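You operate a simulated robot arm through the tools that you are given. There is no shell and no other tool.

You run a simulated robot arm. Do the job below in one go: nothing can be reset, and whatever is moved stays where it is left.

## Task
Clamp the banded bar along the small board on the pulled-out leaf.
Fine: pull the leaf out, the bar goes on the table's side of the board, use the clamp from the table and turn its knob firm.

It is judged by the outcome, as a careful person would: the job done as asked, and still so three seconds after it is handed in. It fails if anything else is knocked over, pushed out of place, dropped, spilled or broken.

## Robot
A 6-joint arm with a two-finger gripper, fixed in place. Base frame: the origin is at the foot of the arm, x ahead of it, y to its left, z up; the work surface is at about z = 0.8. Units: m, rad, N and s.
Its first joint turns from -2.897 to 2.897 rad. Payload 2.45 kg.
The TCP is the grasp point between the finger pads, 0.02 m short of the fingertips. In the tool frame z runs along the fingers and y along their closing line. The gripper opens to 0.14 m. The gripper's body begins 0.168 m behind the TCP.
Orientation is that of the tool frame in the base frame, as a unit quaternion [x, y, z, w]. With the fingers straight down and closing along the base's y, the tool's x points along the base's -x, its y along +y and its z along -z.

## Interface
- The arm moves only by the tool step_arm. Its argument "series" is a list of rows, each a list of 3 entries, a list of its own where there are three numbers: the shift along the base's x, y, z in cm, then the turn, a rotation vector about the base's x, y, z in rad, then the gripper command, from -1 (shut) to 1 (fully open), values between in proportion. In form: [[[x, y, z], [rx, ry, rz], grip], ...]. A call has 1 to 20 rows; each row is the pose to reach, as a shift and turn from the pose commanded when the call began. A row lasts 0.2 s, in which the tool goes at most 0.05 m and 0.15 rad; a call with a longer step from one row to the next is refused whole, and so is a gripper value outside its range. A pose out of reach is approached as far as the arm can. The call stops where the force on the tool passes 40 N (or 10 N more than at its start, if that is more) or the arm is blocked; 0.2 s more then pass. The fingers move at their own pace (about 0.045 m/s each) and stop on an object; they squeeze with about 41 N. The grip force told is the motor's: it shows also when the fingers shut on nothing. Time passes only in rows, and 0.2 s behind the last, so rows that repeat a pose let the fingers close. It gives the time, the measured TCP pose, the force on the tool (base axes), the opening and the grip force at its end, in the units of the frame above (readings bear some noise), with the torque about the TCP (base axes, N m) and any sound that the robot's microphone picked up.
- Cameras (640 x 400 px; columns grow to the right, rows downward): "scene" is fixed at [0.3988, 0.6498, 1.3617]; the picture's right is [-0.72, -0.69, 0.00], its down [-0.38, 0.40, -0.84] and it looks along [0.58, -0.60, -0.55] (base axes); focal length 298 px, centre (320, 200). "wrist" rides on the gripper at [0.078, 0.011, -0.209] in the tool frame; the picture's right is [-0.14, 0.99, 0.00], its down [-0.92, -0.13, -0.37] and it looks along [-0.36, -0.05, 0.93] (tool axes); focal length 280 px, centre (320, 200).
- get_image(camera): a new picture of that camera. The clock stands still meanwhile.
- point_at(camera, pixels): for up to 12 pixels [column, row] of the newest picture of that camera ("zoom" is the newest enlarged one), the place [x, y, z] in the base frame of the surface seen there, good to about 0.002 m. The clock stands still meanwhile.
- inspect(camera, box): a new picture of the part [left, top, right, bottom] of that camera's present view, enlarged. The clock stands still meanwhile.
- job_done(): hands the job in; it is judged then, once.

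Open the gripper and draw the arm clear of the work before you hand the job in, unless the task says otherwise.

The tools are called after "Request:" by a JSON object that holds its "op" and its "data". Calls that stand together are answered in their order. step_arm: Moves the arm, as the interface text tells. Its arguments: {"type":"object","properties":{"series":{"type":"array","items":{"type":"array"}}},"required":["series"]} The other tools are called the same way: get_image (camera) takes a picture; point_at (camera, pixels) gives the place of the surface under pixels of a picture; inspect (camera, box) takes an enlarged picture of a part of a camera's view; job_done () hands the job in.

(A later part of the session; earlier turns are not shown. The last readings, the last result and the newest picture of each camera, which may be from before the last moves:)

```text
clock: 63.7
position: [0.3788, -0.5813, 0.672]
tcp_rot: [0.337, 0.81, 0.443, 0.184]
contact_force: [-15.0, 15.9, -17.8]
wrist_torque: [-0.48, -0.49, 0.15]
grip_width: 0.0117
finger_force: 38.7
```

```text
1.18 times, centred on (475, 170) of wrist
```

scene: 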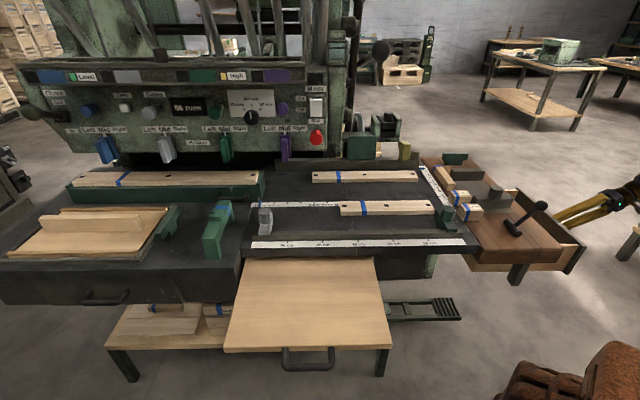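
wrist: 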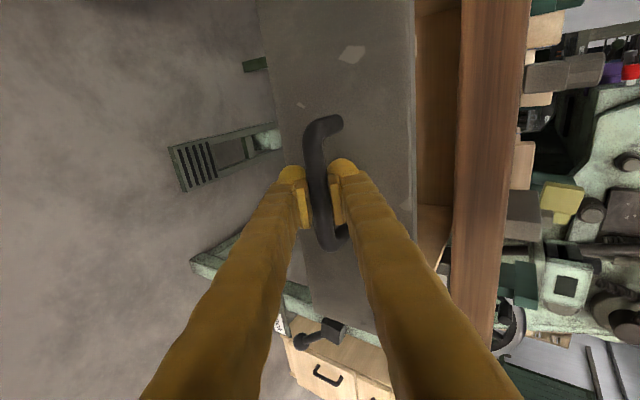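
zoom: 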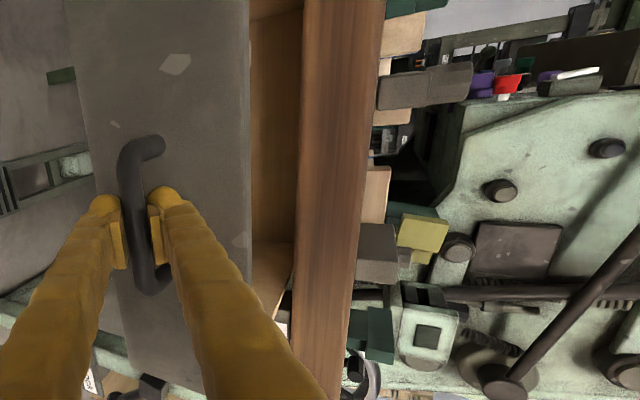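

A drawer with a grey front and tan sides; its floor is hidden behind the front from here. I release the handle, back out and rise to look down into it.

Request:
{"op": "step_arm", "data": {"series": [[[0, 0, 0], [0, 0, 0], -0.6], [[0, 0, 0], [0, 0, 0], -0.54], [[-1.4, -1.4, 1.3], [0, 0, 0], -0.54], [[-2.8, -2.8, 2.6], [0, 0, 0], -0.54], [[-4.2, -4.2, 4], [0, 0, 0], -0.54], [[-5.6, -5.6, 6], [0, 0, 0], -0.54], [[-5.6, -5.6, 10.5], [-0.1, 0.1, 0], -0.54], [[-5.6, -5.6, 15], [-0.2, 0.2, 0], -0.54], [[-5, -5, 19.5], [-0.3, 0.3, 0], -0.54], [[-4, -4, 24], [-0.4, 0.4, 0], -0.54], [[-2.5, -2.5, 28], [-0.5, 0.5, 0], -0.54], [[-1, -1, 32], [-0.6, 0.6, 0], -0.54], [[0.5, 0.5, 36], [-0.7, 0.7, 0], -0.54], [[2, 2, 38], [-0.707, 0.707, 0], -0.54]]}}

Request:
{"op": "get_image", "data": {"camera": "wrist"}}

Request:
{"op": "get_image", "data": {"camera": "scene"}}

```text
clock: 66.7
position: [0.3983, -0.5629, 1.0537]
tcp_rot: [0.383, 0.924, -0.002, 0.0]
contact_force: [0.2, -0.5, -0.3]
wrist_torque: [-0.04, -0.03, 0.0]
grip_width: 0.0323
finger_force: 0.1
```

```text
taken
```

wrist: 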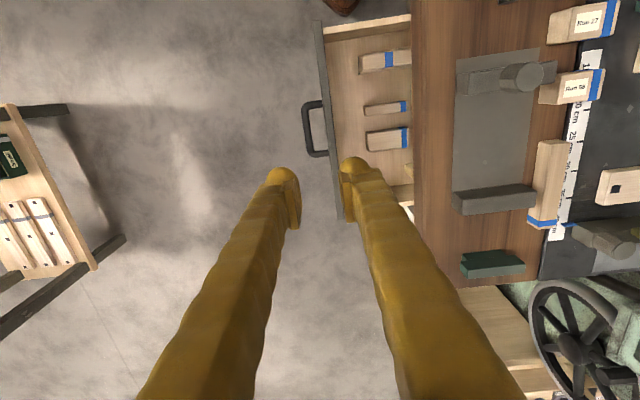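

```text
taken
```

scene: 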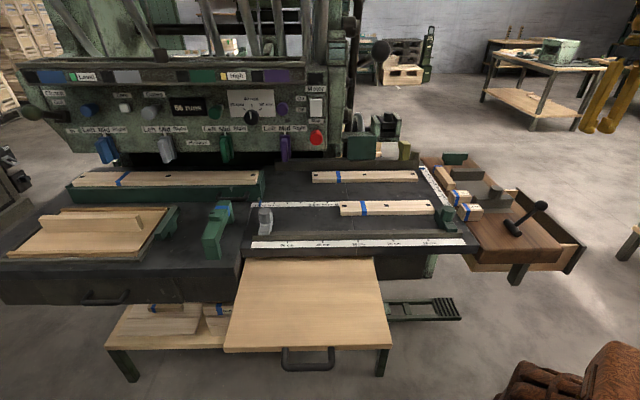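

The drawer holds several small banded pieces at (385,62), (385,107), (388,138). I zoom in on them and measure.

Request:
{"op": "inspect", "data": {"camera": "wrist", "box": [290, 10, 450, 230]}}

Request:
{"op": "point_at", "data": {"camera": "wrist", "pixels": [[362, 62], [405, 58], [385, 55], [385, 70], [367, 108], [404, 106], [370, 142], [405, 137], [340, 100], [350, 150], [407, 170], [380, 90]]}}

```text
1.82 times, centred on (370, 120) of wrist
```

zoom: 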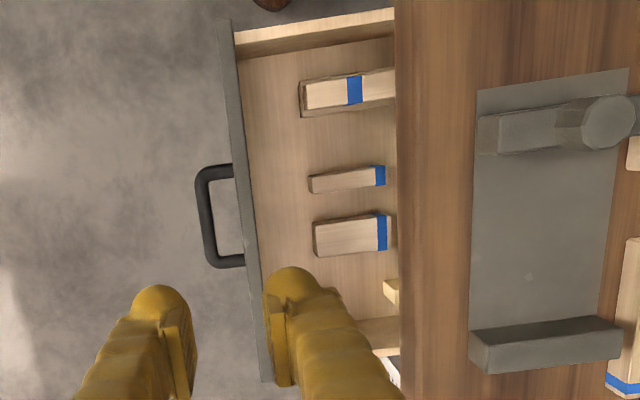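

```text
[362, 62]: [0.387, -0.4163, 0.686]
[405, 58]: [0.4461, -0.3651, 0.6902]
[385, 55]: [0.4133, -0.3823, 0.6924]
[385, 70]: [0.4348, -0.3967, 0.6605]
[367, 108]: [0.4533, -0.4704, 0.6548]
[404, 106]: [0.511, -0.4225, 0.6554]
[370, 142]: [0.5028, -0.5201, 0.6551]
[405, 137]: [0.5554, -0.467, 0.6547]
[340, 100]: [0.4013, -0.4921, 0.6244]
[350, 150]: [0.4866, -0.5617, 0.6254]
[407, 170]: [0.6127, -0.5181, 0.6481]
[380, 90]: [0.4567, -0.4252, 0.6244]
```

The drawer holds offcut-like banded pieces and something pale at (407,170). I zoom on the brown-table fixtures visible at the right of this view as well.

Request:
{"op": "inspect", "data": {"camera": "wrist", "box": [400, 0, 640, 150]}}

Request:
{"op": "inspect", "data": {"camera": "wrist", "box": [400, 130, 640, 280]}}

Request:
{"op": "inspect", "data": {"camera": "wrist", "box": [340, 120, 440, 220]}}

```text
2.67 times, centred on (520, 75) of wrist
```

zoom: 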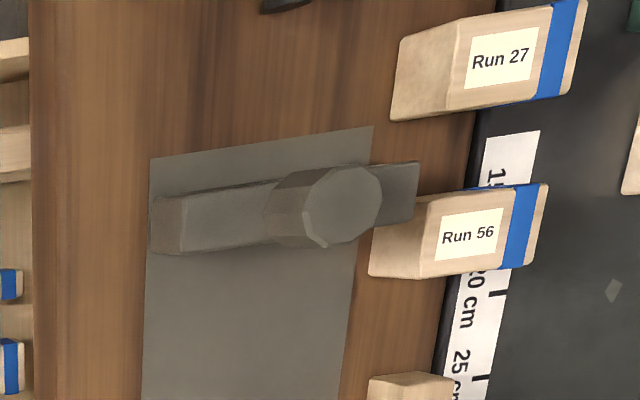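

```text
2.67 times, centred on (520, 205) of wrist
```

zoom: 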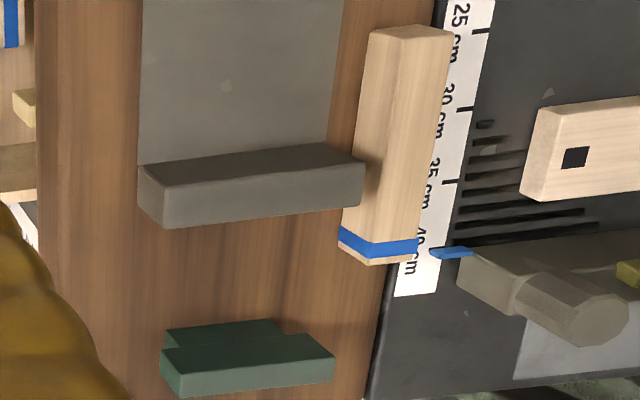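

```text
4.00 times, centred on (390, 170) of wrist
```

zoom: 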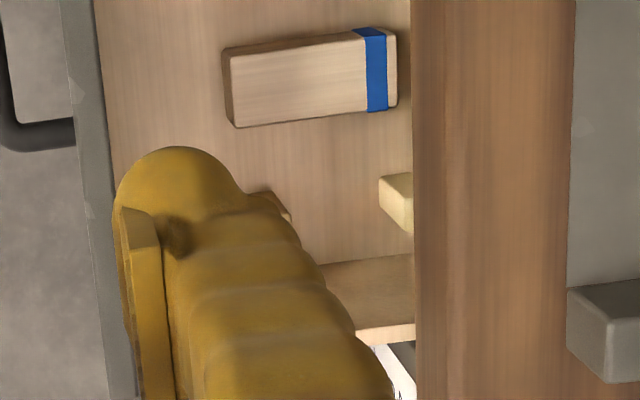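

I measure the two planks, the square bar and the blocks from the scene view to learn their sizes.

Request:
{"op": "inspect", "data": {"camera": "scene", "box": [300, 150, 470, 250]}}

Request:
{"op": "point_at", "data": {"camera": "zoom", "pixels": [[152, 207], [488, 202], [504, 228], [155, 234], [155, 255], [505, 248], [240, 215], [330, 220]]}}

Request:
{"op": "point_at", "data": {"camera": "zoom", "pixels": [[50, 95], [430, 90], [443, 114], [50, 120], [50, 132], [443, 128], [510, 72], [530, 70], [582, 140], [555, 145], [555, 160], [240, 105]]}}

```text
3.76 times, centred on (385, 200) of scene
```

zoom: 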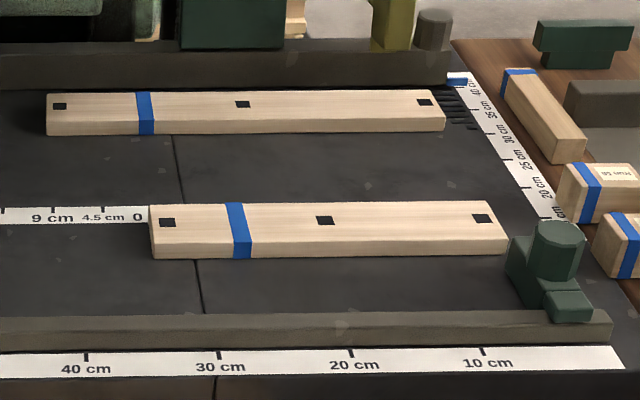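

```text
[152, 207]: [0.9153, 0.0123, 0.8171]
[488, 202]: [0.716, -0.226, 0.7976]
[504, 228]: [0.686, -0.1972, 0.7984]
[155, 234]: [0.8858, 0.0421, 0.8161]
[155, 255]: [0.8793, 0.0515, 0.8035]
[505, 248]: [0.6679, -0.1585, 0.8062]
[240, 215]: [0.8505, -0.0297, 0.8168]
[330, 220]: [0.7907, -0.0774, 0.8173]
```

```text
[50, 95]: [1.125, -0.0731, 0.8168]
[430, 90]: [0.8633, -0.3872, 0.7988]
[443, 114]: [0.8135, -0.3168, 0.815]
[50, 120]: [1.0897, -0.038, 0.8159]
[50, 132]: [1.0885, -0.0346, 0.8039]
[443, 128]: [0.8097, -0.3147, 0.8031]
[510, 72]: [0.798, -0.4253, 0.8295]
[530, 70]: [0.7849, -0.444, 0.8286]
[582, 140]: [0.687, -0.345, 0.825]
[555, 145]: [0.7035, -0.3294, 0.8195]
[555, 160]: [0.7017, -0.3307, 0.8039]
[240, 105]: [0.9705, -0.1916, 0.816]
```

Plank A measures about 0.30 x 0.045 x 0.017 m, plank B 0.40 m, the square bar on the brown table about 0.14 x 0.03 x 0.03 m. I still need to tell the small board and the clamp, so I move the wrist camera over the left side of the table to see the green bridge and grey stop close up.

Request:
{"op": "step_arm", "data": {"series": [[[2, 4, 2], [0, 0, 0.13], 0], [[4, 8, 4], [0, 0, 0.26], 0.5], [[6, 12, 6], [0, 0, 0.39], 1], [[8, 16, 8], [0, 0, 0.52], 1], [[10, 20, 9], [0, 0, 0.65], 1], [[12, 24, 9], [0, 0, 0.78], 1], [[14, 28, 9], [0, 0, 0.91], 1], [[16, 32, 9], [0, 0, 1.04], 1], [[18, 36, 9], [0, 0, 1.17], 1], [[20, 40, 9], [0, 0, 1.3], 1], [[22, 44, 9], [0, 0, 1.43], 1], [[24, 48, 9], [0, 0, 1.57], 1], [[26, 52, 9], [0, 0, 1.57], 1], [[28, 56, 9], [0, 0, 1.57], 1], [[30, 60, 9], [0, 0, 1.57], 1], [[31, 64, 9], [0, 0, 1.57], 1], [[32, 68, 9], [0, 0, 1.57], 1], [[33, 72, 8], [0, 0, 1.57], 1], [[34, 76, 6], [0, 0, 1.57], 1], [[35, 80, 4], [0, 0, 1.57], 1]]}}

Request:
{"op": "get_image", "data": {"camera": "wrist"}}

Request:
{"op": "get_image", "data": {"camera": "scene"}}

```text
clock: 70.9
position: [0.7512, 0.239, 1.0941]
tcp_rot: [-0.382, 0.924, -0.001, 0.0]
contact_force: [0.2, 0.0, 0.4]
wrist_torque: [0.0, 0.0, -0.02]
grip_width: 0.1403
finger_force: 0.0
```

```text
taken
```

wrist: 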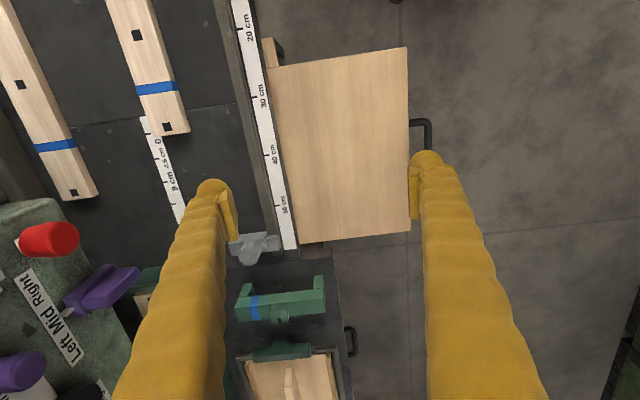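

```text
taken
```

scene: 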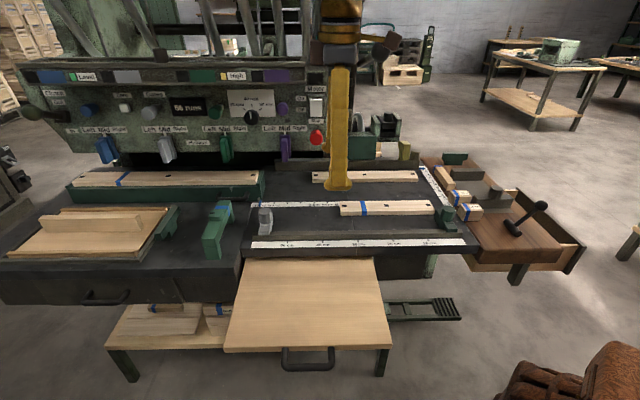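

There is another pale piece with a dark handle-like shape at (270,50), next to the leaf under the table edge. I zoom there and on the green bridge.

Request:
{"op": "inspect", "data": {"camera": "wrist", "box": [220, 0, 340, 100]}}

Request:
{"op": "point_at", "data": {"camera": "wrist", "pixels": [[270, 50], [268, 62], [280, 50], [278, 42], [340, 100], [400, 60], [300, 235], [400, 225], [425, 135]]}}

Request:
{"op": "inspect", "data": {"camera": "wrist", "box": [220, 220, 360, 400]}}

Request:
{"op": "inspect", "data": {"camera": "scene", "box": [380, 230, 480, 320]}}

```text
4.00 times, centred on (280, 50) of wrist
```

zoom: 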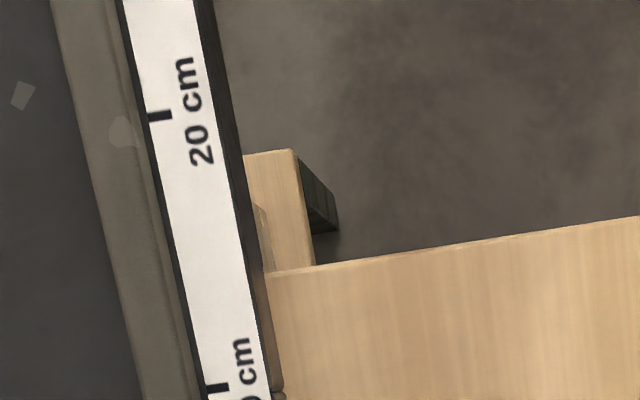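

```text
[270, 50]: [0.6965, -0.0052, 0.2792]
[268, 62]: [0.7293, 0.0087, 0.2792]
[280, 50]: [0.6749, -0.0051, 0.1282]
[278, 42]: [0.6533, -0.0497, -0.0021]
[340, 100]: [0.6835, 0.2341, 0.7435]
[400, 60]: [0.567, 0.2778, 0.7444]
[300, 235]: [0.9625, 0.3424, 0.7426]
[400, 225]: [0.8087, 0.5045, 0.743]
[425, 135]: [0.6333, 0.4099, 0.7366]
```

```text
2.22 times, centred on (290, 310) of wrist
```

zoom: 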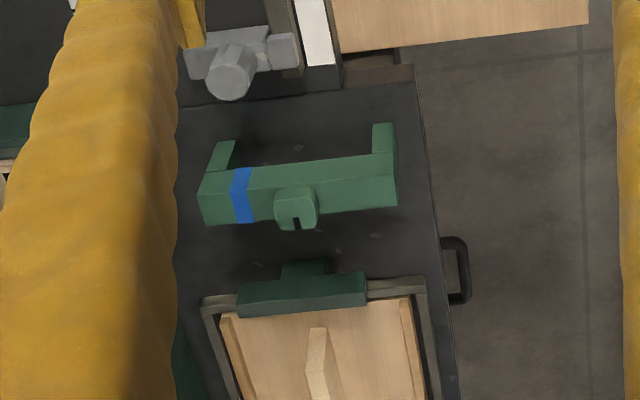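

```text
4.44 times, centred on (430, 275) of scene
```

zoom: 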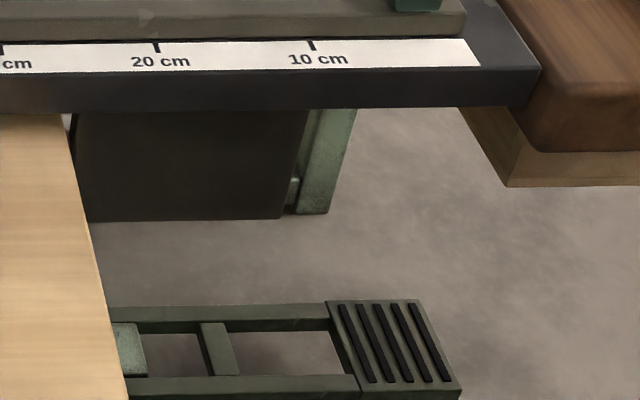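

That pale bit is only the lower shelf (z 0.28). The bridge's knob with a slot shows clearly, but it stands beyond 1.07 m; so I look next, close up, at the dark-green piece with the knob at [0.617,-0.105], which is well in reach.

Request:
{"op": "step_arm", "data": {"series": [[[-2, -4.2, 0], [0, 0, 0], 1], [[-4, -8.4, 0], [0, 0, 0], 1], [[-6, -12.6, 0], [0, 0, 0], 1], [[-8, -16.8, 0], [0, 0, 0], 1], [[-10, -21, -1], [0, 0, 0], 1], [[-12, -25.2, -2], [0, 0, 0], 1], [[-14, -29.4, -4], [0, 0, 0], 1], [[-15.5, -33.5, -6], [0, 0, 0], 1], [[-16.8, -37.8, -8], [0, 0, 0], 1], [[-16.8, -37.8, -12], [0, 0, 0], 1], [[-16.8, -37.8, -13.7], [0, 0, 0], 1]]}}

Request:
{"op": "get_image", "data": {"camera": "wrist"}}

```text
refused: row 7 steps farther than a row can; nothing moved
```

```text
taken
```

wrist: 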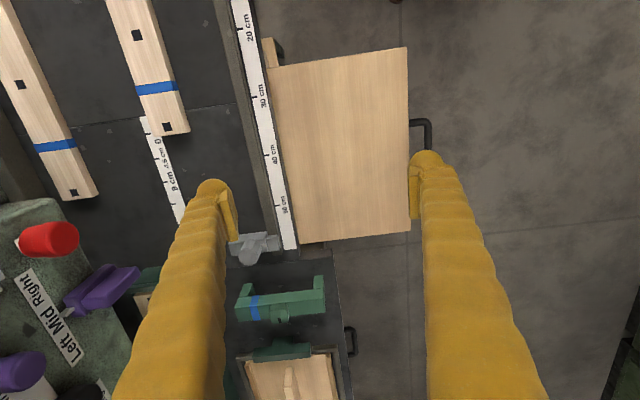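

Row 7 was too long a step, so nothing moved; I resend with smaller steps toward the dark-green piece.

Request:
{"op": "step_arm", "data": {"series": [[[-2, -4, 0], [0, 0, 0], 1], [[-4, -8, 0], [0, 0, 0], 1], [[-6, -12, 0], [0, 0, 0], 1], [[-8, -16, 0], [0, 0, 0], 1], [[-10, -20, 0], [0, 0, 0], 1], [[-12, -24, 0], [0, 0, 0], 1], [[-14, -28, 0], [0, 0, 0], 1], [[-15.5, -32, -1.5], [0, 0, 0], 1], [[-16.8, -35.5, -4], [0, 0, 0], 1], [[-16.8, -37.8, -8], [0, 0, 0], 1], [[-16.8, -37.8, -12], [0, 0, 0], 1], [[-16.8, -37.8, -13.7], [0, 0, 0], 1]]}}

Request:
{"op": "get_image", "data": {"camera": "wrist"}}

```text
clock: 73.5
position: [0.5811, -0.1381, 0.9557]
tcp_rot: [-0.383, 0.924, 0.0, 0.001]
contact_force: [0.3, -0.3, -0.4]
wrist_torque: [-0.03, 0.02, 0.0]
grip_width: 0.1399
finger_force: 0.0
```

```text
taken
```

wrist: 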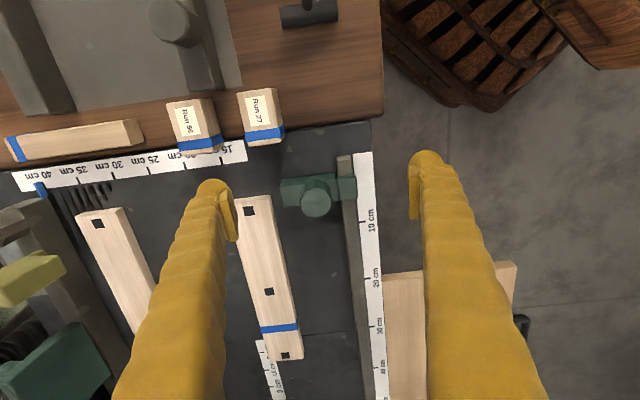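

Request:
{"op": "inspect", "data": {"camera": "wrist", "box": [260, 140, 400, 250]}}

Request:
{"op": "point_at", "data": {"camera": "wrist", "pixels": [[316, 202], [284, 190], [290, 183], [286, 204], [335, 180], [345, 178], [352, 195], [340, 200], [354, 180], [333, 200], [347, 160], [360, 260]]}}

```text
3.64 times, centred on (330, 195) of wrist
```

zoom: 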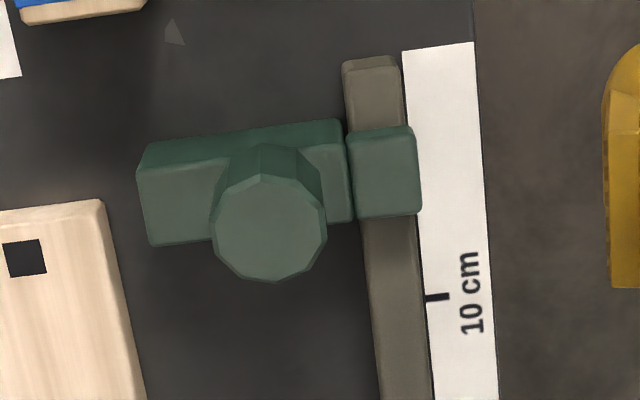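

```text
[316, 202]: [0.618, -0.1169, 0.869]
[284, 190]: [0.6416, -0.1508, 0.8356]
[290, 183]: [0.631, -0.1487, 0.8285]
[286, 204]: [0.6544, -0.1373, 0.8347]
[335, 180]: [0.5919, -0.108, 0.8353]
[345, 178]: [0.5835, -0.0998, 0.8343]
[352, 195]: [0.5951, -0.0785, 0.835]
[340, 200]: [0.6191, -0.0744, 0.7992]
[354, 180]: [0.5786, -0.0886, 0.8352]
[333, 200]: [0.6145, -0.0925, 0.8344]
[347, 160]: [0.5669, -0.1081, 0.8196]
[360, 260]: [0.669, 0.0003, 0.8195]
```

Seen close, the dark-green piece is a stop riding on the rail: body 3.5 cm high, lip over the rail, knob on top. Before deciding I want to see the rest of the drawer's content, so I go back to its handle: first swing over and turn.

Request:
{"op": "step_arm", "data": {"series": [[[-1.5, -2.5, 4], [0, 0, -0.13], 0.5], [[-3.5, -6, 6.5], [0, 0, -0.26], 0], [[-5.5, -10, 8], [0, 0, -0.39], -0.43], [[-7.5, -14, 9], [0, 0, -0.52], -0.43], [[-9.5, -18, 9], [0, 0, -0.65], -0.43], [[-11.5, -22, 9], [0, 0, -0.78], -0.43], [[-13.5, -26, 9], [0, 0, -0.91], -0.43], [[-15.5, -30, 9], [0, 0, -1.04], -0.43], [[-17.5, -34, 9], [0, 0, -1.17], -0.43], [[-20, -38, 9], [0, 0, -1.3], -0.43], [[-22.5, -42, 9], [0, 0, -1.43], -0.43], [[-25, -46, 9], [0, 0, -1.57], -0.43]]}}

Request:
{"op": "get_image", "data": {"camera": "wrist"}}

```text
clock: 76.1
position: [0.3297, -0.5994, 1.047]
tcp_rot: [0.383, 0.924, -0.001, 0.001]
contact_force: [-0.6, 0.0, -0.3]
wrist_torque: [0.0, -0.05, -0.04]
grip_width: 0.0398
finger_force: 0.0
```

```text
taken
```

wrist: 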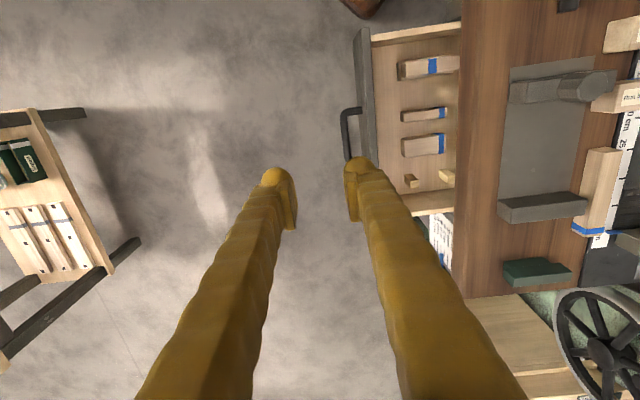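

The drawer's inside now shows more: three banded pieces, a small cube at (411,181) and a pale block at (447,176). I zoom in.

Request:
{"op": "inspect", "data": {"camera": "wrist", "box": [350, 20, 480, 220]}}

Request:
{"op": "inspect", "data": {"camera": "wrist", "box": [380, 130, 480, 220]}}

```text
2.00 times, centred on (415, 120) of wrist
```

zoom: 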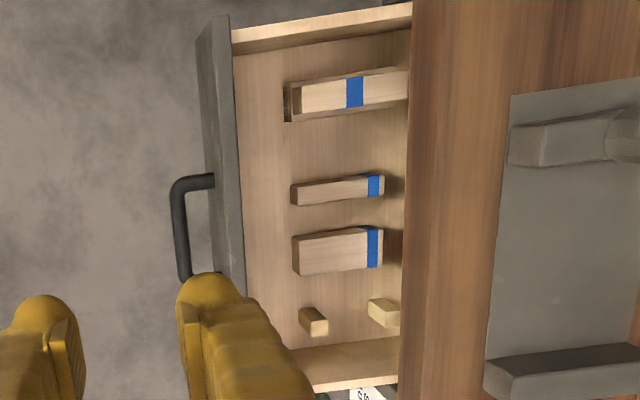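

```text
4.44 times, centred on (430, 175) of wrist
```

zoom: 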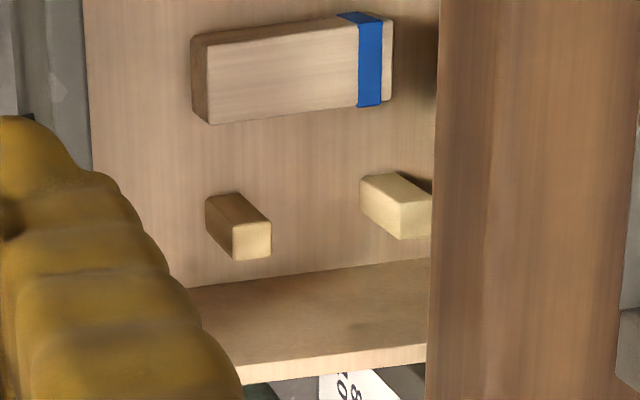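

It looks like an offcut drawer, but part of it is still under the table. I re-grip its handle (pre-position first) to pull it a bit further and then be able to close it again.

Request:
{"op": "step_arm", "data": {"series": [[[-0.5, -1, -4], [0.1, -0.1, 0], -0.43], [[-1, -2, -8], [0.2, -0.2, 0], -0.43], [[-1.2, -3, -12.5], [0.3, -0.3, 0], -0.43], [[-1.4, -4, -17], [0.4, -0.4, 0], -0.43], [[-1.4, -4.2, -21.5], [0.5, -0.5, 0], -0.43], [[-1.4, -4.2, -26], [0.6, -0.6, 0], -0.43], [[-1.4, -4.2, -30], [0.7, -0.7, 0], -0.43], [[-1.4, -4.2, -32], [0.707, -0.707, 0], -0.43]]}}

Request:
{"op": "get_image", "data": {"camera": "wrist"}}

```text
clock: 77.9
position: [0.3175, -0.6422, 0.7254]
tcp_rot: [0.336, 0.811, 0.442, 0.185]
contact_force: [-0.3, 0.2, 0.6]
wrist_torque: [-0.01, 0.03, 0.02]
grip_width: 0.0399
finger_force: 0.1
```

```text
taken
```

wrist: 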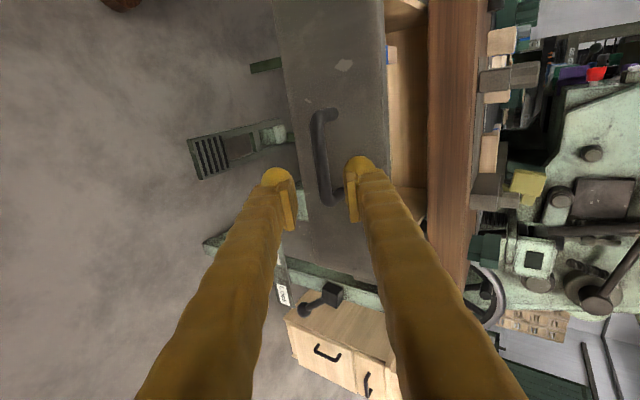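

The bar (322,155) is again between the fingers. I slide in and grip.

Request:
{"op": "step_arm", "data": {"series": [[[1.5, 1.5, -1.35], [0, 0, 0], -0.54], [[3, 3, -2.7], [0, 0, 0], -0.54], [[4.5, 4.5, -4.05], [0, 0, 0], -0.54], [[6, 6, -5.4], [0, 0, 0], -0.54], [[6, 6, -5.4], [0, 0, 0], -0.54], [[6, 6, -5.4], [0, 0, 0], -1], [[6, 6, -5.4], [0, 0, 0], -1], [[6, 6, -5.4], [0, 0, 0], -1]]}}

Request:
{"op": "step_arm", "data": {"series": [[[-0.2, -0.2, 0], [0, 0, 0], -1], [[-0.4, -0.4, 0], [0, 0, 0], -1], [[-0.6, -0.6, 0], [0, 0, 0], -1], [[-0.8, -0.8, 0], [0, 0, 0], -1], [[-1.0, -1.0, 0], [0, 0, 0], -1], [[-1.2, -1.2, 0], [0, 0, 0], -1], [[-1.4, -1.4, 0], [0, 0, 0], -1], [[-1.6, -1.6, 0], [0, 0, 0], -1], [[-1.8, -1.8, 0], [0, 0, 0], -1], [[-2.0, -2.0, 0], [0, 0, 0], -1], [[-2.2, -2.2, 0], [0, 0, 0], -1], [[-2.4, -2.4, 0], [0, 0, 0], -1], [[-2.6, -2.6, 0], [0, 0, 0], -1], [[-2.8, -2.8, 0], [0, 0, 0], -1], [[-3.0, -3.0, 0], [0, 0, 0], -1], [[-3.2, -3.2, 0], [0, 0, 0], -1], [[-3.4, -3.4, 0], [0, 0, 0], -1], [[-3.6, -3.6, 0], [0, 0, 0], -1]]}}

Request:
{"op": "get_image", "data": {"camera": "wrist"}}

```text
clock: 79.7
position: [0.3765, -0.5824, 0.6728]
tcp_rot: [0.336, 0.811, 0.443, 0.184]
contact_force: [-0.5, 2.5, 15.6]
wrist_torque: [-0.29, -0.37, 0.32]
grip_width: 0.0118
finger_force: 38.3
```

```text
clock: 81.4
position: [0.3615, -0.5973, 0.6724]
tcp_rot: [0.336, 0.811, 0.443, 0.185]
contact_force: [-4.1, 1.5, 8.2]
wrist_torque: [-0.29, -0.32, 0.28]
grip_width: 0.0114
finger_force: 38.6
stopped in row 8: the force on the tool passed its limit at 42 N (the readings are from after the stop); the commanded pose is now the measured one
```

```text
taken
```

wrist: 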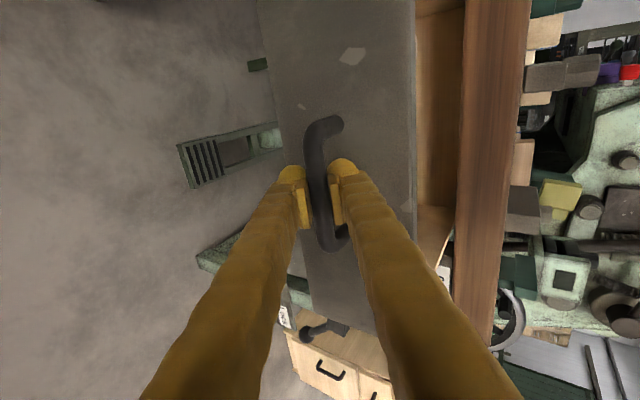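

2.1 cm further (18.5 cm in all). I continue with z eased up a little.

Request:
{"op": "step_arm", "data": {"series": [[[0, 0, 0.05], [0, 0, 0], -1], [[-0.2, -0.2, 0.05], [0, 0, 0], -1], [[-0.4, -0.4, 0.05], [0, 0, 0], -1], [[-0.6, -0.6, 0.05], [0, 0, 0], -1], [[-0.8, -0.8, 0.05], [0, 0, 0], -1], [[-1.0, -1.0, 0.05], [0, 0, 0], -1], [[-1.2, -1.2, 0.05], [0, 0, 0], -1], [[-1.4, -1.4, 0.05], [0, 0, 0], -1], [[-1.6, -1.6, 0.05], [0, 0, 0], -1], [[-1.8, -1.8, 0.05], [0, 0, 0], -1], [[-2.0, -2.0, 0.05], [0, 0, 0], -1], [[-2.2, -2.2, 0.05], [0, 0, 0], -1], [[-2.4, -2.4, 0.05], [0, 0, 0], -1], [[-2.6, -2.6, 0.05], [0, 0, 0], -1], [[-2.8, -2.8, 0.05], [0, 0, 0], -1], [[-3.0, -3.0, 0.05], [0, 0, 0], -1], [[-3.2, -3.2, 0.05], [0, 0, 0], -1], [[-3.4, -3.4, 0.05], [0, 0, 0], -1], [[-3.6, -3.6, 0.05], [0, 0, 0], -1]]}}

Request:
{"op": "get_image", "data": {"camera": "wrist"}}

Request:
{"op": "get_image", "data": {"camera": "scene"}}

```text
clock: 84.5
position: [0.3354, -0.6226, 0.6711]
tcp_rot: [0.336, 0.811, 0.442, 0.185]
contact_force: [0.1, -3.3, -8.6]
wrist_torque: [-0.47, -0.48, 0.21]
grip_width: 0.0117
finger_force: 38.4
stopped in row 15: the force on the tool passed its limit at 41 N (the readings are from after the stop); the commanded pose is now the measured one
```

```text
taken
```

wrist: 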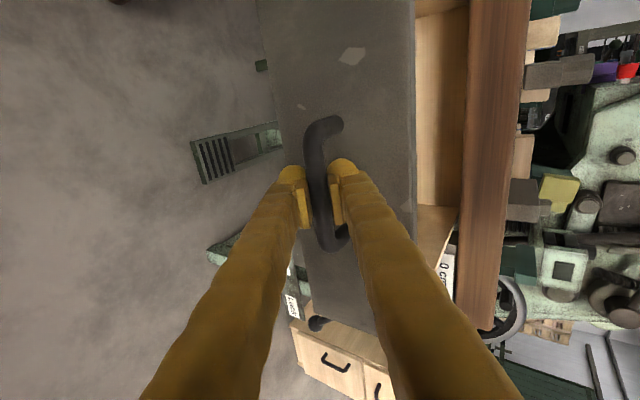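

```text
taken
```

scene: 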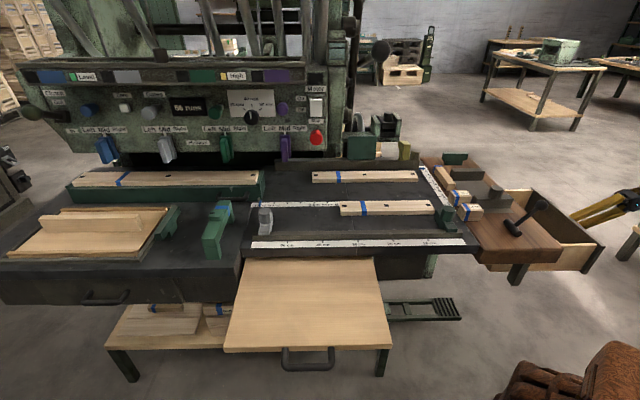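

22 cm out. I release, back off and rise to look down at the whole drawer.

Request:
{"op": "step_arm", "data": {"series": [[[0, 0, 0], [0, 0, 0], -0.54], [[0, 0, 0], [0, 0, 0], -0.54], [[-1.4, -1.4, 1.3], [0, 0, 0], -0.54], [[-2.8, -2.8, 2.6], [0, 0, 0], -0.54], [[-4.2, -4.2, 4], [0, 0, 0], -0.54], [[-5.6, -5.6, 6], [0, 0, 0], -0.54], [[-5.6, -5.6, 10.5], [-0.1, 0.1, 0], -0.54], [[-5.6, -5.6, 15], [-0.2, 0.2, 0], -0.54], [[-5, -5, 19.5], [-0.3, 0.3, 0], -0.54], [[-4, -4, 24], [-0.4, 0.4, 0], -0.54], [[-2.5, -2.5, 28], [-0.5, 0.5, 0], -0.54], [[-1, -1, 32], [-0.6, 0.6, 0], -0.54], [[0.5, 0.5, 36], [-0.7, 0.7, 0], -0.54], [[2, 2, 38], [-0.707, 0.707, 0], -1], [[0, 4.5, 38], [-0.707, 0.707, 0], -1], [[-2, 7, 38], [-0.707, 0.707, 0], -1]]}}

Request:
{"op": "get_image", "data": {"camera": "wrist"}}

Request:
{"op": "inspect", "data": {"camera": "scene", "box": [480, 170, 640, 290]}}

```text
clock: 87.9
position: [0.317, -0.5518, 1.0539]
tcp_rot: [0.382, 0.924, -0.001, 0.0]
contact_force: [0.6, 0.3, 0.1]
wrist_torque: [0.02, 0.0, 0.0]
grip_width: 0.0
finger_force: 29.2
```

```text
taken
```

wrist: 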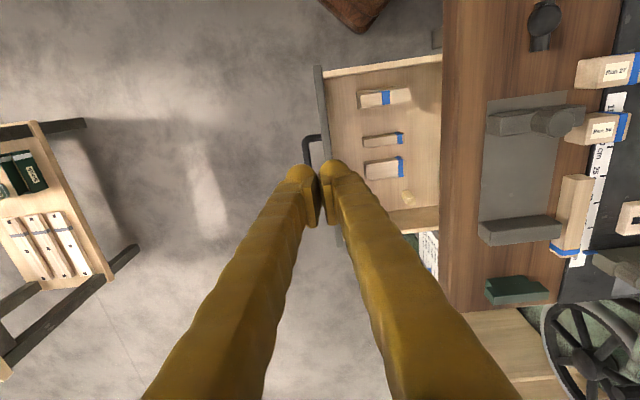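

```text
3.33 times, centred on (560, 230) of scene
```

zoom: 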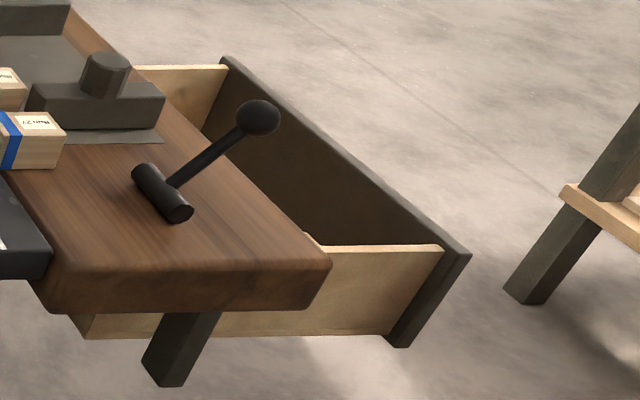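

The drawer holds only small offcuts, so it is not the place. At the far left of this view there is another low table (0-140, 110-370) with planks and green things; I zoom in and measure it.

Request:
{"op": "inspect", "data": {"camera": "wrist", "box": [0, 100, 160, 380]}}

Request:
{"op": "point_at", "data": {"camera": "wrist", "pixels": [[20, 180], [60, 200], [20, 170], [35, 240], [60, 240], [45, 220], [100, 280], [10, 150]]}}

Request:
{"op": "inspect", "data": {"camera": "wrist", "box": [300, 50, 460, 250]}}

```text
1.43 times, centred on (80, 240) of wrist
```

zoom: 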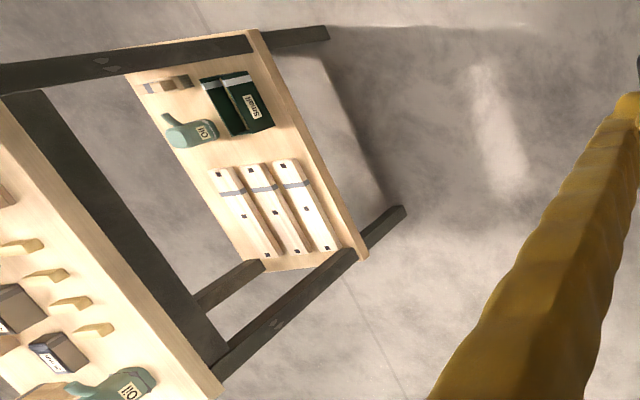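

```text
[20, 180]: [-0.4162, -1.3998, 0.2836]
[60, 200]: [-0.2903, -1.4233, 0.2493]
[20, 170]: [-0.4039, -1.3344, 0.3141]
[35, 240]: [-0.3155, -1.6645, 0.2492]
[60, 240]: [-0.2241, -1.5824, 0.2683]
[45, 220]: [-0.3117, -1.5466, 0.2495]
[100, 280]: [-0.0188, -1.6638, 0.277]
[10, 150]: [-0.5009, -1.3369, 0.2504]
```

```text
2.00 times, centred on (380, 150) of wrist
```

zoom: 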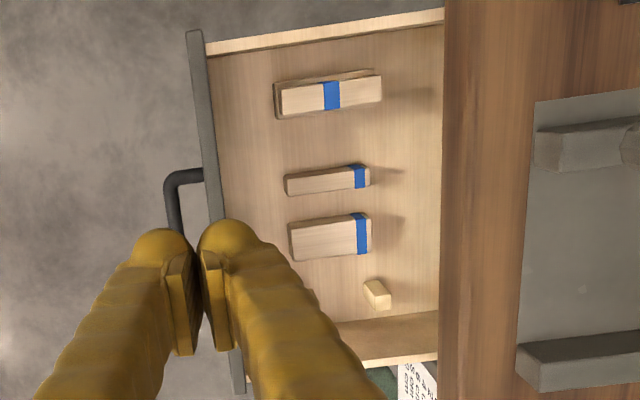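

That bench is over 1.4 m away behind the robot, out of reach. I close the drawer again as it was: first back to the pre-position at its handle.

Request:
{"op": "step_arm", "data": {"series": [[[-1, -3, -3], [0.1, -0.1, 0], -0.43], [[-2, -6, -6], [0.2, -0.2, 0], -0.43], [[-3, -9, -9], [0.3, -0.3, 0], -0.43], [[-3.95, -12, -12], [0.4, -0.4, 0], -0.43], [[-3.95, -12.95, -16.5], [0.5, -0.5, 0], -0.43], [[-3.95, -12.95, -21], [0.6, -0.6, 0], -0.43], [[-3.95, -12.95, -25.5], [0.7, -0.7, 0], -0.43], [[-3.95, -12.95, -30], [0.707, -0.707, 0], -0.43], [[-3.95, -12.95, -32.6], [0.707, -0.707, 0], -0.43], [[-3.95, -12.95, -32.6], [0.707, -0.707, 0], -0.43]]}}

Request:
{"op": "get_image", "data": {"camera": "wrist"}}

```text
clock: 90.1
position: [0.2774, -0.6819, 0.7259]
tcp_rot: [0.337, 0.811, 0.442, 0.184]
contact_force: [0.0, -0.7, -0.2]
wrist_torque: [0.0, 0.02, 0.01]
grip_width: 0.0397
finger_force: 0.1
```

```text
taken
```

wrist: 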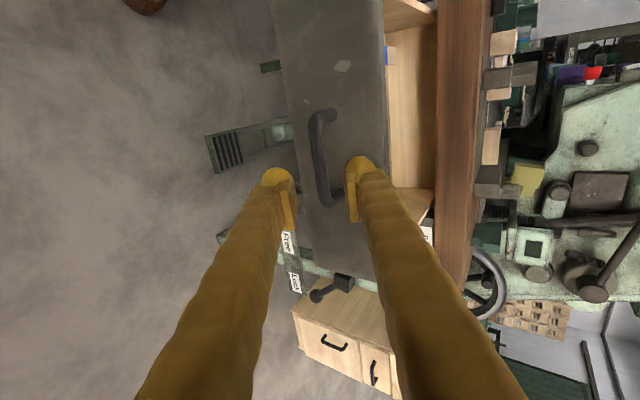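

The handle (322,155) lies between the fingers as before. I slide in, grip, and start pushing the drawer in along (+0.707,+0.707).

Request:
{"op": "step_arm", "data": {"series": [[[1.5, 1.5, -1.35], [0, 0, 0], -0.54], [[3, 3, -2.7], [0, 0, 0], -0.54], [[4.5, 4.5, -4.05], [0, 0, 0], -0.54], [[5.9, 5.9, -5.3], [0, 0, 0], -0.54], [[5.9, 5.9, -5.3], [0, 0, 0], -0.54], [[5.9, 5.9, -5.3], [0, 0, 0], -1], [[5.9, 5.9, -5.3], [0, 0, 0], -1], [[5.9, 5.9, -5.3], [0, 0, 0], -1]]}}

Request:
{"op": "step_arm", "data": {"series": [[[0.3, 0.3, 0], [0, 0, 0], -1], [[0.6, 0.6, 0], [0, 0, 0], -1], [[0.9, 0.9, 0], [0, 0, 0], -1], [[1.2, 1.2, 0], [0, 0, 0], -1], [[1.5, 1.5, 0], [0, 0, 0], -1], [[1.8, 1.8, 0], [0, 0, 0], -1], [[2.1, 2.1, 0], [0, 0, 0], -1], [[2.4, 2.4, 0], [0, 0, 0], -1], [[2.7, 2.7, 0], [0, 0, 0], -1], [[3.0, 3.0, 0], [0, 0, 0], -1], [[3.3, 3.3, 0], [0, 0, 0], -1], [[3.6, 3.6, 0], [0, 0, 0], -1], [[3.9, 3.9, 0], [0, 0, 0], -1], [[4.2, 4.2, 0], [0, 0, 0], -1], [[4.5, 4.5, 0], [0, 0, 0], -1], [[4.8, 4.8, 0], [0, 0, 0], -1], [[5.1, 5.1, 0], [0, 0, 0], -1], [[5.4, 5.4, 0], [0, 0, 0], -1], [[5.7, 5.7, 0], [0, 0, 0], -1], [[6.0, 6.0, 0], [0, 0, 0], -1]]}}

```text
clock: 91.9
position: [0.3354, -0.6236, 0.6733]
tcp_rot: [0.336, 0.811, 0.441, 0.185]
contact_force: [-0.6, -1.8, -22.9]
wrist_torque: [-0.64, -0.6, 0.29]
grip_width: 0.0127
finger_force: 39.2
```

```text
clock: 95.2
position: [0.3831, -0.5769, 0.6742]
tcp_rot: [0.337, 0.811, 0.441, 0.184]
contact_force: [0.6, 1.5, -8.5]
wrist_torque: [-0.54, -0.55, 0.6]
grip_width: 0.0123
finger_force: 39.4
stopped in row 16: the force on the tool passed its limit at 41 N (the readings are from after the stop); the commanded pose is now the measured one
```

The drawer is going in; 16 cm remain. I continue with z 1 mm lower.

Request:
{"op": "step_arm", "data": {"series": [[[0.3, 0.3, -0.05], [0, 0, 0], -1], [[0.6, 0.6, -0.08], [0, 0, 0], -1], [[0.9, 0.9, -0.08], [0, 0, 0], -1], [[1.2, 1.2, -0.08], [0, 0, 0], -1], [[1.5, 1.5, -0.08], [0, 0, 0], -1], [[1.8, 1.8, -0.08], [0, 0, 0], -1], [[2.1, 2.1, -0.08], [0, 0, 0], -1], [[2.4, 2.4, -0.08], [0, 0, 0], -1], [[2.7, 2.7, -0.08], [0, 0, 0], -1], [[3.0, 3.0, -0.08], [0, 0, 0], -1], [[3.3, 3.3, -0.08], [0, 0, 0], -1], [[3.6, 3.6, -0.08], [0, 0, 0], -1], [[3.9, 3.9, -0.08], [0, 0, 0], -1], [[4.2, 4.2, -0.08], [0, 0, 0], -1], [[4.5, 4.5, -0.08], [0, 0, 0], -1], [[4.8, 4.8, -0.08], [0, 0, 0], -1], [[5.1, 5.1, -0.08], [0, 0, 0], -1], [[5.4, 5.4, -0.08], [0, 0, 0], -1], [[5.7, 5.7, -0.08], [0, 0, 0], -1], [[6.0, 6.0, -0.08], [0, 0, 0], -1]]}}

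```text
clock: 99.4
position: [0.4437, -0.5163, 0.6718]
tcp_rot: [0.336, 0.811, 0.441, 0.184]
contact_force: [2.9, -2.8, 0.6]
wrist_torque: [-0.43, -0.36, 0.56]
grip_width: 0.0119
finger_force: 38.6
```

7.4 cm remain. I push on to the starting place.

Request:
{"op": "step_arm", "data": {"series": [[[0.3, 0.3, 0], [0, 0, 0], -1], [[0.6, 0.6, 0], [0, 0, 0], -1], [[0.9, 0.9, 0], [0, 0, 0], -1], [[1.2, 1.2, 0], [0, 0, 0], -1], [[1.5, 1.5, 0], [0, 0, 0], -1], [[1.8, 1.8, 0], [0, 0, 0], -1], [[2.1, 2.1, 0], [0, 0, 0], -1], [[2.4, 2.4, 0], [0, 0, 0], -1], [[2.7, 2.7, 0], [0, 0, 0], -1], [[3.0, 3.0, 0], [0, 0, 0], -1], [[3.3, 3.3, 0], [0, 0, 0], -1], [[3.6, 3.6, 0], [0, 0, 0], -1], [[3.9, 3.9, 0], [0, 0, 0], -1], [[4.2, 4.2, 0], [0, 0, 0], -1], [[4.5, 4.5, 0], [0, 0, 0], -1], [[4.7, 4.7, 0], [0, 0, 0], -1], [[4.9, 4.9, 0], [0, 0, 0], -1], [[5.1, 5.1, 0], [0, 0, 0], -1], [[5.3, 5.25, 0], [0, 0, 0], -1]]}}

Request:
{"op": "get_image", "data": {"camera": "wrist"}}

```text
clock: 101.8
position: [0.475, -0.4839, 0.6726]
tcp_rot: [0.337, 0.812, 0.44, 0.184]
contact_force: [0.3, -0.6, -8.3]
wrist_torque: [-0.38, -0.47, 0.58]
grip_width: 0.0116
finger_force: 38.7
stopped in row 12: the force on the tool passed its limit at 40 N (the readings are from after the stop); the commanded pose is now the measured one
```

```text
taken
```

wrist: 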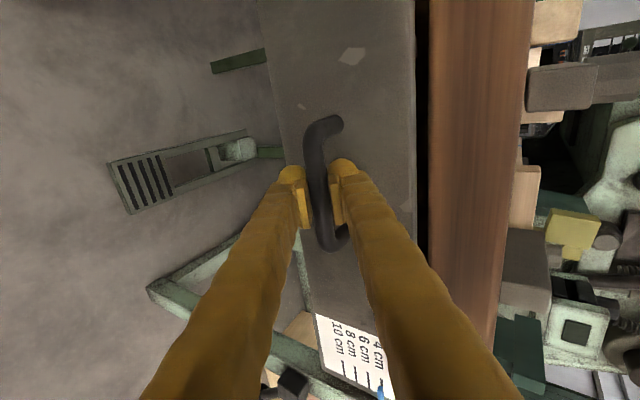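

2.9 cm remain. I finish closing it gently.

Request:
{"op": "step_arm", "data": {"series": [[[0.2, 0.2, -0.05], [0, 0, 0], -1], [[0.4, 0.4, -0.08], [0, 0, 0], -1], [[0.6, 0.6, -0.08], [0, 0, 0], -1], [[0.8, 0.8, -0.08], [0, 0, 0], -1], [[1.0, 1.0, -0.08], [0, 0, 0], -1], [[1.2, 1.2, -0.08], [0, 0, 0], -1], [[1.4, 1.4, -0.08], [0, 0, 0], -1], [[1.6, 1.6, -0.08], [0, 0, 0], -1], [[1.8, 1.8, -0.08], [0, 0, 0], -1], [[2.0, 2.0, -0.08], [0, 0, 0], -1], [[2.15, 2.1, -0.08], [0, 0, 0], -1], [[2.3, 2.2, -0.08], [0, 0, 0], -1]]}}

Request:
{"op": "get_image", "data": {"camera": "wrist"}}

```text
clock: 104.5
position: [0.498, -0.4612, 0.6721]
tcp_rot: [0.337, 0.812, 0.441, 0.183]
contact_force: [-15.9, -4.7, 24.3]
wrist_torque: [-0.36, -0.48, 0.35]
grip_width: 0.0117
finger_force: 38.8
```

```text
taken
```

wrist: 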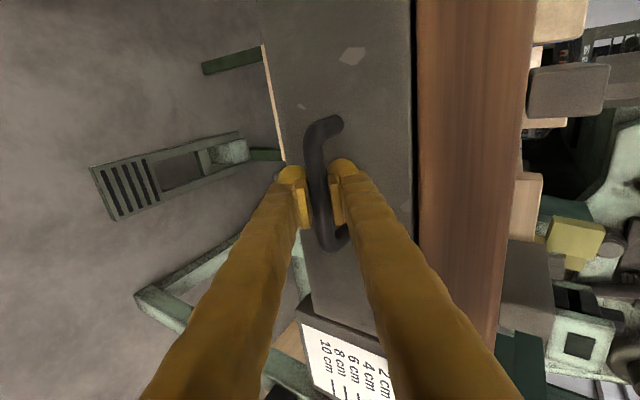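

The drawer is shut as before (view matches the earlier one). I open, back out, rise and level the tool.

Request:
{"op": "step_arm", "data": {"series": [[[0, 0, 0], [0, 0, 0], -0.54], [[0, 0, 0], [0, 0, 0], -0.54], [[-1.4, -1.4, 1.3], [0, 0, 0], -0.54], [[-2.8, -2.8, 2.6], [0, 0, 0], -0.54], [[-4.2, -4.2, 4], [0, 0, 0], -0.54], [[-5.6, -5.6, 6], [0, 0, 0], -0.54], [[-7, -7, 10], [-0.1, 0.1, 0], -0.54], [[-7, -7, 14.5], [-0.2, 0.2, 0], -0.54], [[-7, -7, 19], [-0.3, 0.3, 0], -0.54], [[-7, -7, 23.5], [-0.4, 0.4, 0], -0.54], [[-6, -4, 27], [-0.5, 0.5, 0], -0.54], [[-5, 0, 30], [-0.6, 0.6, 0], -0.54], [[-4, 4, 33], [-0.7, 0.7, 0], -0.3], [[-2, 8, 35], [-0.707, 0.707, 0], 0], [[0, 12, 37], [-0.707, 0.707, 0], 0.5], [[2, 16, 39], [-0.707, 0.707, 0], 1]]}}

Request:
{"op": "step_arm", "data": {"series": [[[1, 4.5, 0], [0, 0, 0.14], 1], [[2, 9, 0], [0, 0, 0.28], 1], [[3, 13.5, 0], [0, 0, 0.42], 1], [[4, 18, 0], [0, 0, 0.56], 1], [[5, 22.5, 0], [0, 0, 0.7], 1], [[6, 27, 0], [0, 0, 0.84], 1], [[7, 31.5, 0], [0, 0, 0.98], 1], [[9, 36, 0], [0, 0, 1.1], 1], [[11, 40, 0], [0, 0, 1.1], 1], [[13, 44, 0], [0, 0, 1.1], 1], [[15, 48, 0], [0, 0, 1.1], 1], [[17, 52, 0], [0, 0, 1.1], 1], [[19, 56, 0], [0, 0, 1.1], 1]]}}

Request:
{"op": "get_image", "data": {"camera": "wrist"}}

```text
refused: row 12 steps farther than a row can; nothing moved
```

```text
clock: 104.8
position: [0.5007, -0.4528, 0.6701]
tcp_rot: [0.318, 0.822, 0.44, 0.173]
contact_force: [-21.9, -18.8, -13.0]
wrist_torque: [0.07, 0.1, -0.2]
grip_width: 0.0231
finger_force: 0.0
stopped in row 1: the force on the tool passed its limit at 150 N (the readings are from after the stop); the commanded pose is now the measured one
```

```text
taken
```

wrist: 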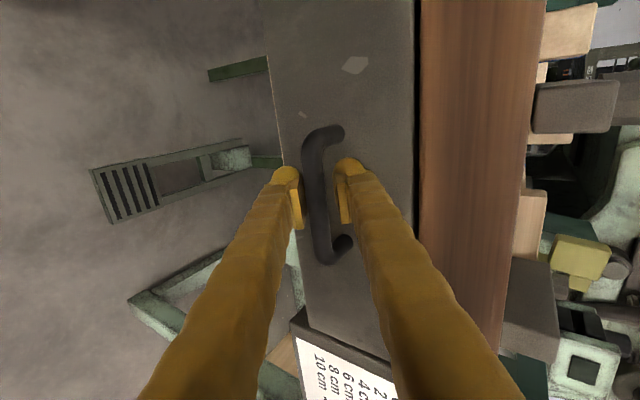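

My first call was refused for one long step and the second started from the wrong place; it stopped after one row with the handle still between the fingers. I back out carefully along the finger axis now, alone.

Request:
{"op": "step_arm", "data": {"series": [[[-0.4, -0.4, 0.3], [0, 0, 0], -0.6], [[-0.8, -0.8, 0.6], [0, 0, 0], -0.54], [[-1.6, -1.6, 1.4], [0, 0, 0], -0.54], [[-2.8, -2.8, 2.6], [0, 0, 0], -0.54], [[-4.2, -4.2, 4], [0, 0, 0], -0.54], [[-5.6, -5.6, 6], [0, 0, 0], -0.54]]}}

Request:
{"op": "get_image", "data": {"camera": "wrist"}}

Request:
{"op": "get_image", "data": {"camera": "scene"}}

```text
clock: 106.2
position: [0.4426, -0.5065, 0.7318]
tcp_rot: [0.318, 0.822, 0.441, 0.173]
contact_force: [-0.1, -0.2, 0.4]
wrist_torque: [0.0, -0.02, 0.01]
grip_width: 0.0322
finger_force: 0.1
```

```text
taken
```

wrist: 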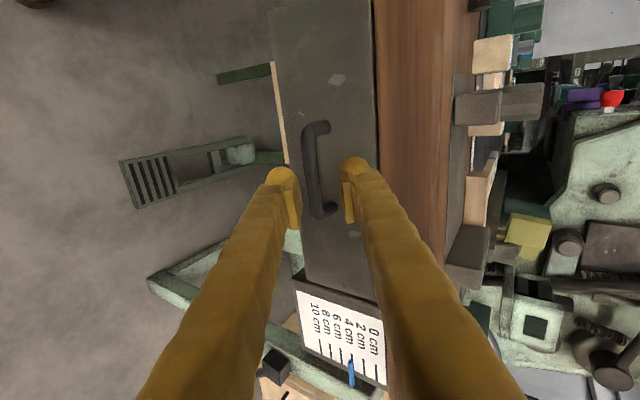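

```text
taken
```

scene: 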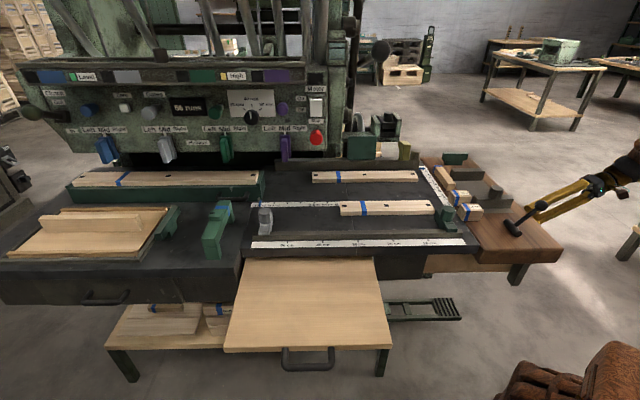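

The drawer is shut and nothing else changed. I check a few more spots from the scene view: the green channel with a black knob at (385,125), the yellow-green block (405,148), the back-rail knob (413,152) and the lever base.

Request:
{"op": "point_at", "data": {"camera": "scene", "pixels": [[385, 128], [385, 117], [405, 150], [413, 155], [360, 148], [378, 150], [392, 150], [345, 162], [318, 170], [418, 172]]}}

Request:
{"op": "inspect", "data": {"camera": "scene", "box": [335, 95, 465, 190]}}

Request:
{"op": "inspect", "data": {"camera": "scene", "box": [90, 280, 400, 390]}}

```text
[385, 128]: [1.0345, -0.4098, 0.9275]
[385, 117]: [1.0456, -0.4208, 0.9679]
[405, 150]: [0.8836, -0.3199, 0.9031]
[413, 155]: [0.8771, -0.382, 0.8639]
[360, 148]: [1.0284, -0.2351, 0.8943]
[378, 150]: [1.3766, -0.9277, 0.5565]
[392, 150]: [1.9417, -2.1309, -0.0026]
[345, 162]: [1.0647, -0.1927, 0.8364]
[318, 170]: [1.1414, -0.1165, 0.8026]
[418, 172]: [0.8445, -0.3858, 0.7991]
```

```text
4.21 times, centred on (400, 142) of scene
```

zoom: 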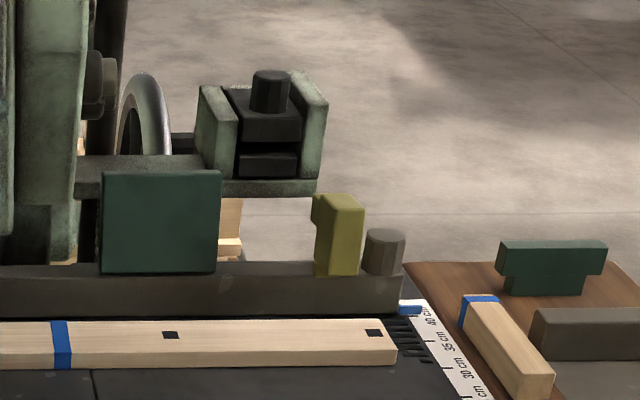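

```text
2.06 times, centred on (245, 335) of scene
```

zoom: 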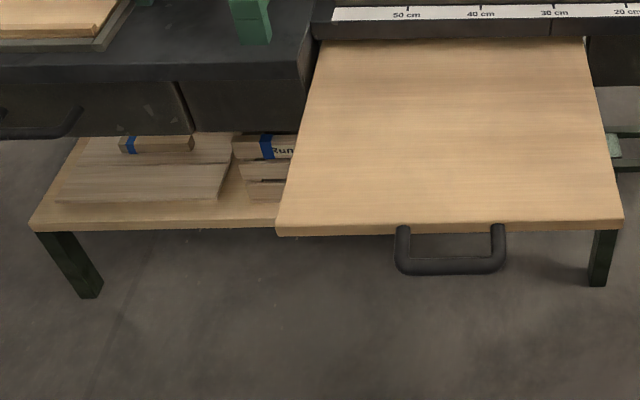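

Nothing there helps. Before choosing, I want to see right into the slot above the leaf, level with it. First I rise and level the tool in place.

Request:
{"op": "step_arm", "data": {"series": [[[-1.5, -1.5, 4], [-0.1, 0.1, 0], -0.54], [[-3, -3, 8], [-0.2, 0.2, 0], -0.54], [[-3, -3, 12.5], [-0.3, 0.3, 0], -0.54], [[-3, -3, 17], [-0.4, 0.4, 0], -0.54], [[-3, -2, 21.5], [-0.5, 0.5, 0], -0.8], [[-2, 0, 25.5], [-0.6, 0.6, 0], -1], [[-1, 3, 29], [-0.7, 0.7, 0], -1], [[0, 7, 31], [-0.707, 0.707, 0], -1]]}}

```text
clock: 108.0
position: [0.4429, -0.4354, 1.0387]
tcp_rot: [0.37, 0.929, -0.001, -0.019]
contact_force: [0.0, -0.1, -0.1]
wrist_torque: [-0.03, 0.0, 0.02]
grip_width: 0.0
finger_force: 29.7
```

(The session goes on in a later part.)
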